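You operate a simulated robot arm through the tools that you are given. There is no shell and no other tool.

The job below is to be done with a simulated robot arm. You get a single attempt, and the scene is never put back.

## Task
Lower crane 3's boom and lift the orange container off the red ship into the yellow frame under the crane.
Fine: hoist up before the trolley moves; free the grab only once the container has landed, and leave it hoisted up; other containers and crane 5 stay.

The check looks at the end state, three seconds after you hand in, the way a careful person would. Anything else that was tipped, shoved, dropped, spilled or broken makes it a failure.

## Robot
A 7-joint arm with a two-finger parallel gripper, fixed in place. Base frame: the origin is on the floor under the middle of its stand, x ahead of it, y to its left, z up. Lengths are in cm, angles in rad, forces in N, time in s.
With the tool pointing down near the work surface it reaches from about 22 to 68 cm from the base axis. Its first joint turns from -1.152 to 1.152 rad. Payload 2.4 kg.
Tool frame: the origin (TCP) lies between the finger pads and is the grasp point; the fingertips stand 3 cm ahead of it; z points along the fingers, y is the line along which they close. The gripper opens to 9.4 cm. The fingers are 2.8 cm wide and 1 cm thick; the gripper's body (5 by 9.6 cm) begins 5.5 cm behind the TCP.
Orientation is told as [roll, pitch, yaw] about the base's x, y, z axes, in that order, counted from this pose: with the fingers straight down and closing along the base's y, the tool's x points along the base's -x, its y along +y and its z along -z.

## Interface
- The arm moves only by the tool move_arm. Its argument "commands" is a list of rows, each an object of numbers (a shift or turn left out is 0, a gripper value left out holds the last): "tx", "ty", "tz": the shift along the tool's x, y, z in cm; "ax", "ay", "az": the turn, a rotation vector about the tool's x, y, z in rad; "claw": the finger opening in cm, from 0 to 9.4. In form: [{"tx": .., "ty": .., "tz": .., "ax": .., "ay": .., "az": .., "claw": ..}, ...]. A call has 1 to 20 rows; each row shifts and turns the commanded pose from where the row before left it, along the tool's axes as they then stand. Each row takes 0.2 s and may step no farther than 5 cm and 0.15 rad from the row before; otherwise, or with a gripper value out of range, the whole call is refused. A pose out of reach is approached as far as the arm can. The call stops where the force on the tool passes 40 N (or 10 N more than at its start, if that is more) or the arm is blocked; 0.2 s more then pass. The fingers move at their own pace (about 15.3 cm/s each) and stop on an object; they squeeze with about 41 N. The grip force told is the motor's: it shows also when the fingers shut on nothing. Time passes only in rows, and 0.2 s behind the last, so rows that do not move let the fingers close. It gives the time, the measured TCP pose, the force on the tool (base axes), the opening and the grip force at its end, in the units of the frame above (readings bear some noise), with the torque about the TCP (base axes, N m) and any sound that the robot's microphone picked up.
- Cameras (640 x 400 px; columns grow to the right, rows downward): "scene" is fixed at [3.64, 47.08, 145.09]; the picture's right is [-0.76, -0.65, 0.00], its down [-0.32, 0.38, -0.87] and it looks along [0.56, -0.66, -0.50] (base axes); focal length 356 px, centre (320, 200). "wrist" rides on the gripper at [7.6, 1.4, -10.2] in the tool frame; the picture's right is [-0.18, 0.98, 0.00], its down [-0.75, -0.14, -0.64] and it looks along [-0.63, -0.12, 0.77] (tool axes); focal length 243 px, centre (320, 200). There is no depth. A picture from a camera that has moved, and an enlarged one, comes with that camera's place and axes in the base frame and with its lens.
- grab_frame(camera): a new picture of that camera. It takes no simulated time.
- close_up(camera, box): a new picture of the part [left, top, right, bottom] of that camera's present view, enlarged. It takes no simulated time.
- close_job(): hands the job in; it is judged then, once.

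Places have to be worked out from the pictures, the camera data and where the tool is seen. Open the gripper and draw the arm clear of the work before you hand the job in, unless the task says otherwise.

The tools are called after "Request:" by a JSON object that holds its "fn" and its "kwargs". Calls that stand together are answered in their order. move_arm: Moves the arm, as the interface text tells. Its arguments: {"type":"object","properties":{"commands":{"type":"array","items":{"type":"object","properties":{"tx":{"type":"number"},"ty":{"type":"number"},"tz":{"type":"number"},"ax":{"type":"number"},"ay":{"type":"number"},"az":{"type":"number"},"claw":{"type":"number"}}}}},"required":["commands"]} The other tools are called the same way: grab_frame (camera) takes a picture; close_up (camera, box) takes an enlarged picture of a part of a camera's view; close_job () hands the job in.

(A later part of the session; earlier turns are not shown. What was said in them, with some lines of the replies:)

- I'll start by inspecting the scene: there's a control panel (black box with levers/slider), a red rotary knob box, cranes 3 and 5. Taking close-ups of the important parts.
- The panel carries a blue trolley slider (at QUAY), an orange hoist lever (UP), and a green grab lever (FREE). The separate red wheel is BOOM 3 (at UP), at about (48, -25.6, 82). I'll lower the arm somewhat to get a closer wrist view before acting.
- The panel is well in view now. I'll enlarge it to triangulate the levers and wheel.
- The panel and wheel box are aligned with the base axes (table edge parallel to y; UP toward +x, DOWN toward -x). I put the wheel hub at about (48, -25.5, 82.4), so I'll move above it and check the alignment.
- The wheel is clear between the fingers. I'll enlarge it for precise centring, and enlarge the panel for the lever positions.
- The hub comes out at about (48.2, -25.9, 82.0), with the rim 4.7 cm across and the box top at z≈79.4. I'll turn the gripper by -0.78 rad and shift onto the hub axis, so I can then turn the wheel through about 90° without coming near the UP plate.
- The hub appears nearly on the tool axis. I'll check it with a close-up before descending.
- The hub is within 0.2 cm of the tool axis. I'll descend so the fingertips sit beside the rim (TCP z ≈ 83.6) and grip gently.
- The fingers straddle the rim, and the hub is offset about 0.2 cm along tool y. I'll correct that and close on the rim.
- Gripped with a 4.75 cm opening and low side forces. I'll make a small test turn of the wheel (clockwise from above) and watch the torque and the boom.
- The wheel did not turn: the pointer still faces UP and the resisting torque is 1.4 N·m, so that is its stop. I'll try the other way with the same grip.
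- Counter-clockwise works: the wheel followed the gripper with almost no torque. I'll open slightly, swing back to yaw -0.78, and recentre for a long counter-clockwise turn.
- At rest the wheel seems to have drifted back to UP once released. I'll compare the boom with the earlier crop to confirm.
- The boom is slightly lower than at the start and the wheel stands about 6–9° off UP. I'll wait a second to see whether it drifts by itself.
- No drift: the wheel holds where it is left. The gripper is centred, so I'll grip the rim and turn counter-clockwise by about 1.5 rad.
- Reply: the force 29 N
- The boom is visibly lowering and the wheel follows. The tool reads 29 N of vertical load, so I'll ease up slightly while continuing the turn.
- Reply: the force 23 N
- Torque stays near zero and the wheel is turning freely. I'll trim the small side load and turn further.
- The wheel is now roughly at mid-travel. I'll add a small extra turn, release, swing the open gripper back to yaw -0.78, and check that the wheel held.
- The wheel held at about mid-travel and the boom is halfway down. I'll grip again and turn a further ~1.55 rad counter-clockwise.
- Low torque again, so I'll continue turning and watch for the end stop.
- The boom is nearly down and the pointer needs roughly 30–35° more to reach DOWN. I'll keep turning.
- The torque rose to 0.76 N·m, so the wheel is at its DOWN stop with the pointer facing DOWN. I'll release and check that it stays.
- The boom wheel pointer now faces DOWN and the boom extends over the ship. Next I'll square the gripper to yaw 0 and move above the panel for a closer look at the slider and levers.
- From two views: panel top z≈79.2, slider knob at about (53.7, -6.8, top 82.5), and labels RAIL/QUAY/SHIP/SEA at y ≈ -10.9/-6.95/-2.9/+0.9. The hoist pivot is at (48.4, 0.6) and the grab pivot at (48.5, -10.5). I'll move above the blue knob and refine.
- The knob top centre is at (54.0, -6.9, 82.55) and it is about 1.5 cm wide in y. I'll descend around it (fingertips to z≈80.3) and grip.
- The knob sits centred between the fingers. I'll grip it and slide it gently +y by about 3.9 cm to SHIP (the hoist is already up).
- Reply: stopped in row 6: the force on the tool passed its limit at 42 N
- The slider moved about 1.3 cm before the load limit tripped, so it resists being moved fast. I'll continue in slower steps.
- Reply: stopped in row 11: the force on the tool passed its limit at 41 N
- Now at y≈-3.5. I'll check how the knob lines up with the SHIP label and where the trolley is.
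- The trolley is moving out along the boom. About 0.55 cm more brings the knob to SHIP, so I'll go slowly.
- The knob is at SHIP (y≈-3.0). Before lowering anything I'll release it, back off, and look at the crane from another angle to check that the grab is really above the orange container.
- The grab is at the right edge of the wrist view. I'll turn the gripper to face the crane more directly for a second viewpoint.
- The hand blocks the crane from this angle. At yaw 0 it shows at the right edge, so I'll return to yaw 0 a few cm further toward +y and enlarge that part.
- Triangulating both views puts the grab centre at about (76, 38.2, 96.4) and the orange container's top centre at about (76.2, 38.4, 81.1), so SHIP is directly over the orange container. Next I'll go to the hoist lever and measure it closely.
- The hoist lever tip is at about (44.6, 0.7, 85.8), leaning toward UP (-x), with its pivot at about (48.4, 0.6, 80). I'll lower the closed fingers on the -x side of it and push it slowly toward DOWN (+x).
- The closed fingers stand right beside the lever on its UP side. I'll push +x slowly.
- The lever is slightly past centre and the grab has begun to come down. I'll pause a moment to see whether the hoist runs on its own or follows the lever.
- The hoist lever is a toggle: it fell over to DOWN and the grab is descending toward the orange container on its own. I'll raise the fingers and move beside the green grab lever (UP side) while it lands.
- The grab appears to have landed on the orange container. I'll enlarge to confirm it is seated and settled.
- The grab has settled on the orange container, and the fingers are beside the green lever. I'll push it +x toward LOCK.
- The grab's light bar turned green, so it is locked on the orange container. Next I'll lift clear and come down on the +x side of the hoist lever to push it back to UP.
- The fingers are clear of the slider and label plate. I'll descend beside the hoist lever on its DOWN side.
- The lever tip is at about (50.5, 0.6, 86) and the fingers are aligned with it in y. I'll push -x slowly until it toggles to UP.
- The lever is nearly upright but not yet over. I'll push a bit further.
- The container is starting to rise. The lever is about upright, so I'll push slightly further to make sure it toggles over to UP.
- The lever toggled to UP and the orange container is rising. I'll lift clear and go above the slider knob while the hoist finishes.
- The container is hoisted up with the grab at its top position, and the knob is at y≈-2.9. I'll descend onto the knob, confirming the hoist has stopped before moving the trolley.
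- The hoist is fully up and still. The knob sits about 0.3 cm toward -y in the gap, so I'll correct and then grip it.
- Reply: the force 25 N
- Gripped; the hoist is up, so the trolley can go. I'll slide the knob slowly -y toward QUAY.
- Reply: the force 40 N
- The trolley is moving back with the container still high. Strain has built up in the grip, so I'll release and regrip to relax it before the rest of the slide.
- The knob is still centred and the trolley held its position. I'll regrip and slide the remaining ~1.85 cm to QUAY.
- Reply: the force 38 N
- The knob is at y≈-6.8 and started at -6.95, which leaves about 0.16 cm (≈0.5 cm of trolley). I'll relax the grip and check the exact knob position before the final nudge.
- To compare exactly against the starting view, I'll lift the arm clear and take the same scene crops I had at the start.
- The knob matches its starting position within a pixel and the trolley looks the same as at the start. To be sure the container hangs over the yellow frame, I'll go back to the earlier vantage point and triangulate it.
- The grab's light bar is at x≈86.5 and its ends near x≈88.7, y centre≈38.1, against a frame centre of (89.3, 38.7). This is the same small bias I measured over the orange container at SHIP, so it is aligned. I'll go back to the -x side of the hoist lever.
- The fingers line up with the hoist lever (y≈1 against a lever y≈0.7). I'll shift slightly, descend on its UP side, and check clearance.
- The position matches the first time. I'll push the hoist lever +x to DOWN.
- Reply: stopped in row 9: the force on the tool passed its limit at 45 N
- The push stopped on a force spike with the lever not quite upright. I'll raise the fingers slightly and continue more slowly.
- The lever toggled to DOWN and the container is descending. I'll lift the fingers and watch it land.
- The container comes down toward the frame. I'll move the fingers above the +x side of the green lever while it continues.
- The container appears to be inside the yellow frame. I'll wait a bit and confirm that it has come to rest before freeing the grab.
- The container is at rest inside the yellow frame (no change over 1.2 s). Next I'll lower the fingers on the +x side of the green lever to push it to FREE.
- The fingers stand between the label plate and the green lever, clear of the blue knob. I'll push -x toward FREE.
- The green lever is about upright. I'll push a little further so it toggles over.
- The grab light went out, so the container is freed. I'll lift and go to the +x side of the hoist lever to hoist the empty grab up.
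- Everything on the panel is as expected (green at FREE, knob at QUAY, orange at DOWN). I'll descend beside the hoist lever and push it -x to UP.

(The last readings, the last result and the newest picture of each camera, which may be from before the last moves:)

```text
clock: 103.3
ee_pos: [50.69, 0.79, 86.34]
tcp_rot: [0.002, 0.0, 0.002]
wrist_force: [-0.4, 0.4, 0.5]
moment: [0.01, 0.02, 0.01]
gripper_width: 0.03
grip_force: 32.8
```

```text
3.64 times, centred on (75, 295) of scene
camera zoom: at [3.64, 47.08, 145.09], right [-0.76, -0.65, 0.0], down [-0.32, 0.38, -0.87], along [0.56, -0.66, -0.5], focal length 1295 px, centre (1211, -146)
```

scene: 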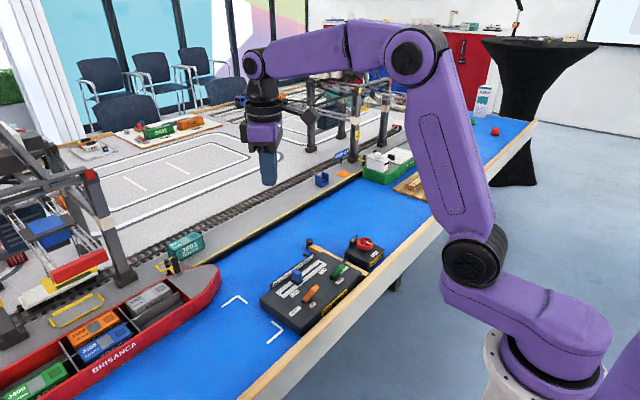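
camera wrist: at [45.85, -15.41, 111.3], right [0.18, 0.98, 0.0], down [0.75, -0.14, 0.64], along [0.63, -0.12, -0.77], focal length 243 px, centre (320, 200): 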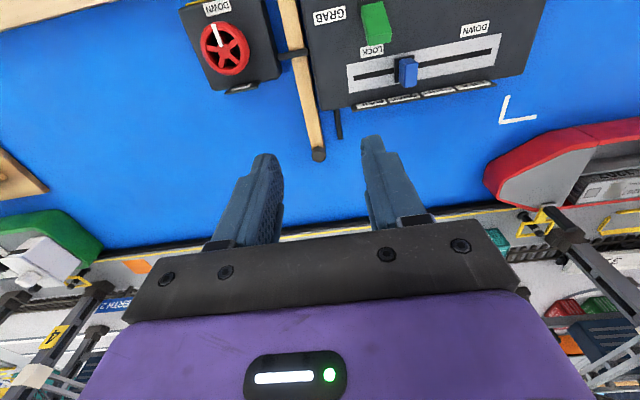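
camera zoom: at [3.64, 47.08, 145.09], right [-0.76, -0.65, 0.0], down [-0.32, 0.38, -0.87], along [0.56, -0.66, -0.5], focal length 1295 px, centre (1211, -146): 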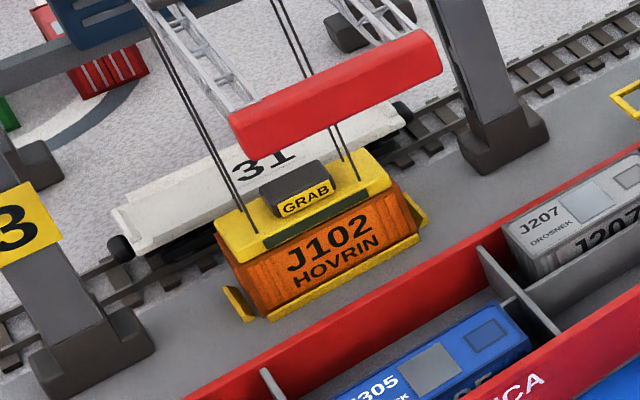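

The lever is on its way. I'll continue slowly until it toggles over to UP.

Request:
{"fn": "move_arm", "kwargs": {"commands": [{"tx": 0.25}, {"tx": 0.25}, {"tx": 0.25}, {"tx": 0.25}, {"tx": 0.25}, {"tx": 0.25}, {"tx": 0.25}, {"tx": 0.25}, {"tx": 0.25}, {"tx": 0.25}, {}, {}]}}

Request:
{"fn": "close_up", "kwargs": {"camera": "scene", "box": [260, 230, 360, 320]}}

Request:
{"fn": "close_up", "kwargs": {"camera": "scene", "box": [20, 240, 130, 350]}}

```text
clock: 105.9
ee_pos: [48.2, 0.73, 86.41]
tcp_rot: [-0.001, -0.003, 0.0]
wrist_force: [0.3, -0.1, 0.4]
moment: [-0.02, 0.03, 0.02]
gripper_width: 0.02
grip_force: 32.8
```

```text
4.44 times, centred on (310, 275) of scene
camera zoom: at [3.64, 47.08, 145.09], right [-0.76, -0.65, 0.0], down [-0.32, 0.38, -0.87], along [0.56, -0.66, -0.5], focal length 1582 px, centre (364, -133)
```

zoom: 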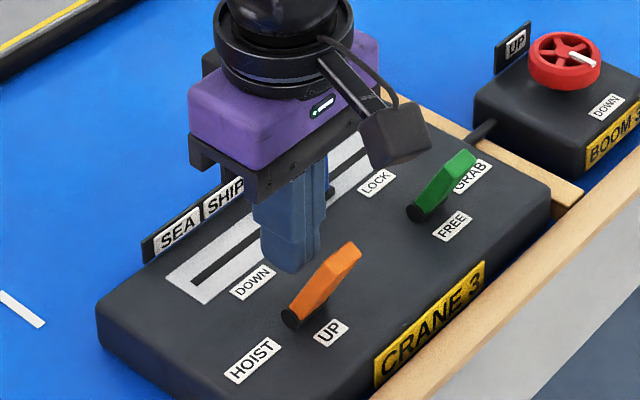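

```text
3.64 times, centred on (75, 295) of scene
camera zoom: at [3.64, 47.08, 145.09], right [-0.76, -0.65, 0.0], down [-0.32, 0.38, -0.87], along [0.56, -0.66, -0.5], focal length 1295 px, centre (1211, -146)
```

zoom: 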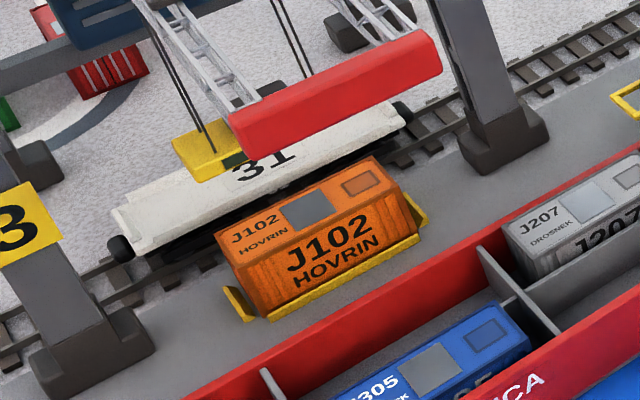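

The empty grab is rising and the container stays in the frame. I'll lift the arm, open the gripper, and draw back clear of the work.

Request:
{"fn": "move_arm", "kwargs": {"commands": [{"tz": -4}, {"tz": -4}, {"tz": -4, "claw": 5}, {"tz": -4, "claw": 9.4}, {"tx": 2.4, "ty": -2.6, "tz": -3}, {"tx": 2.4, "ty": -2.6, "tz": -3}, {"tx": 2.4, "ty": -2.6, "tz": -3}, {"tx": 2.4, "ty": -2.6, "tz": -3}, {"tx": 2.4, "ty": -2.6, "tz": -2}, {"tx": 2.4, "ty": -2.6, "tz": -1}, {}, {}, {}]}}

Request:
{"fn": "grab_frame", "kwargs": {"camera": "scene"}}

Request:
{"fn": "close_up", "kwargs": {"camera": "scene", "box": [0, 160, 160, 360]}}

Request:
{"fn": "close_up", "kwargs": {"camera": "scene", "box": [240, 220, 400, 340]}}

Request:
{"fn": "close_up", "kwargs": {"camera": "scene", "box": [290, 40, 490, 220]}}

```text
clock: 108.7
ee_pos: [33.83, -14.81, 117.34]
tcp_rot: [-0.001, -0.003, -0.001]
wrist_force: [0.5, 0.9, -0.5]
moment: [0.0, 0.0, -0.03]
gripper_width: 9.39
grip_force: 0.1
```

```text
taken
```

scene: 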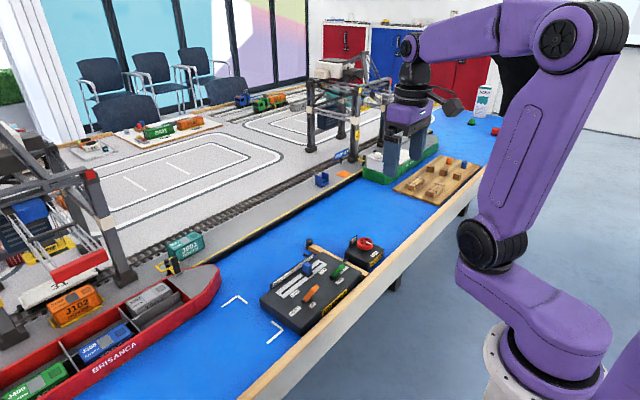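

```text
2.00 times, centred on (80, 260) of scene
camera zoom: at [3.64, 47.08, 145.09], right [-0.76, -0.65, 0.0], down [-0.32, 0.38, -0.87], along [0.56, -0.66, -0.5], focal length 712 px, centre (800, 80)
```

zoom: 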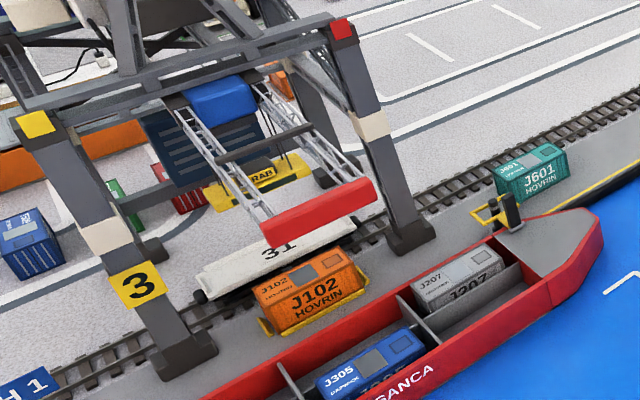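

```text
3.33 times, centred on (320, 280) of scene
camera zoom: at [3.64, 47.08, 145.09], right [-0.76, -0.65, 0.0], down [-0.32, 0.38, -0.87], along [0.56, -0.66, -0.5], focal length 1187 px, centre (320, -67)
```

zoom: 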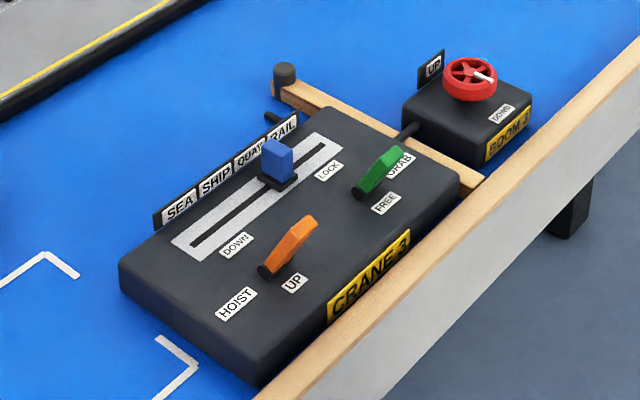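

```text
2.22 times, centred on (390, 130) of scene
camera zoom: at [3.64, 47.08, 145.09], right [-0.76, -0.65, 0.0], down [-0.32, 0.38, -0.87], along [0.56, -0.66, -0.5], focal length 791 px, centre (164, 356)
```

zoom: 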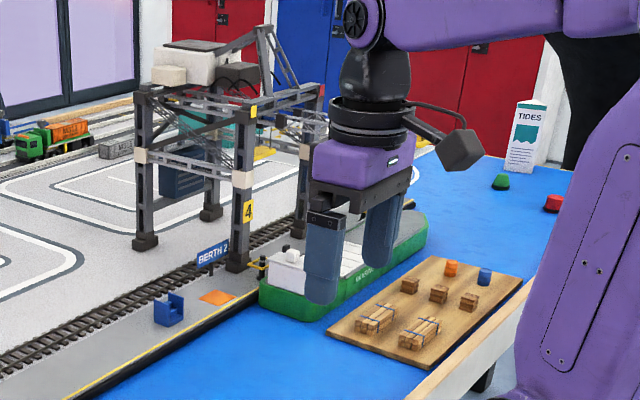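

The grab is fully up, with green at FREE, hoist at UP, trolley at QUAY and boom DOWN, and the other containers and cranes are unchanged. One last close look at the container in the frame.

Request:
{"fn": "move_arm", "kwargs": {"commands": [{}, {}, {}, {}, {}]}}

Request:
{"fn": "close_up", "kwargs": {"camera": "scene", "box": [45, 270, 105, 330]}}

Request:
{"fn": "close_up", "kwargs": {"camera": "wrist", "box": [460, 140, 640, 400]}}

```text
clock: 109.9
ee_pos: [33.79, -14.88, 117.25]
tcp_rot: [-0.002, -0.005, 0.0]
wrist_force: [-0.4, -0.1, 0.1]
moment: [-0.03, 0.0, -0.04]
gripper_width: 9.38
grip_force: 0.0
```

```text
6.67 times, centred on (75, 300) of scene
camera zoom: at [3.64, 47.08, 145.09], right [-0.76, -0.65, 0.0], down [-0.32, 0.38, -0.87], along [0.56, -0.66, -0.5], focal length 2374 px, centre (1953, -467)
```

zoom: 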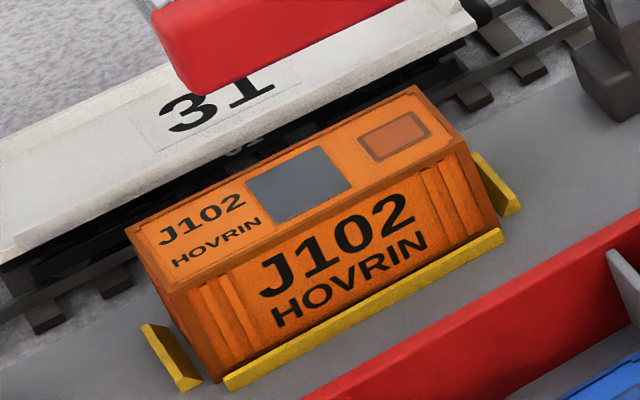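

```text
1.54 times, centred on (550, 270) of wrist
camera zoom: at [26.17, -13.33, 127.46], right [0.18, 0.98, 0.0], down [0.75, -0.14, 0.64], along [0.63, -0.12, -0.77], focal length 373 px, centre (-34, 92)
```

zoom: 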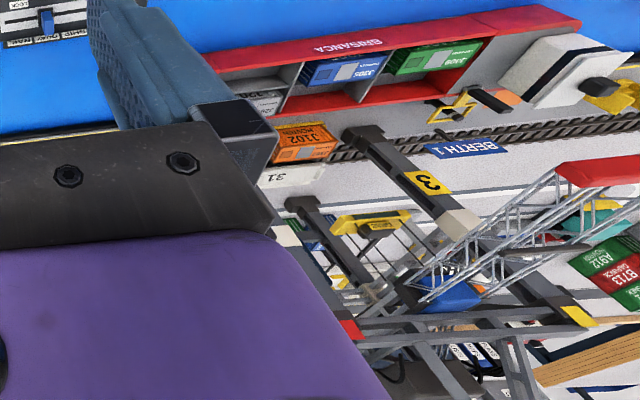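

The container sits flat inside the yellow frame, the grab is hoisted up and free, nothing else was disturbed, and the arm is clear with the gripper open. I'm handing in the job.

Request:
{"fn": "close_job", "kwargs": {}}

```text
The job is handed in.
```

The orange container (J102) is off the red ship and sitting flat inside the yellow frame under crane 3. I've handed the job in, but no result has come back yet.

- **Boom:** crane 3's boom is down, with its wheel pointing to DOWN.
- **Order of moves:** the hoist was up every time the trolley moved. I freed the grab only after the container had stopped moving in the frame.
- **Crane 3 now:** the grab is free and hoisted up, and the trolley is at QUAY.
- **Everything else:** the last pictures show the other containers on the ship and the neighbouring crane where they were, and nothing knocked over.
- **Arm:** it is back near its starting position with the gripper open.
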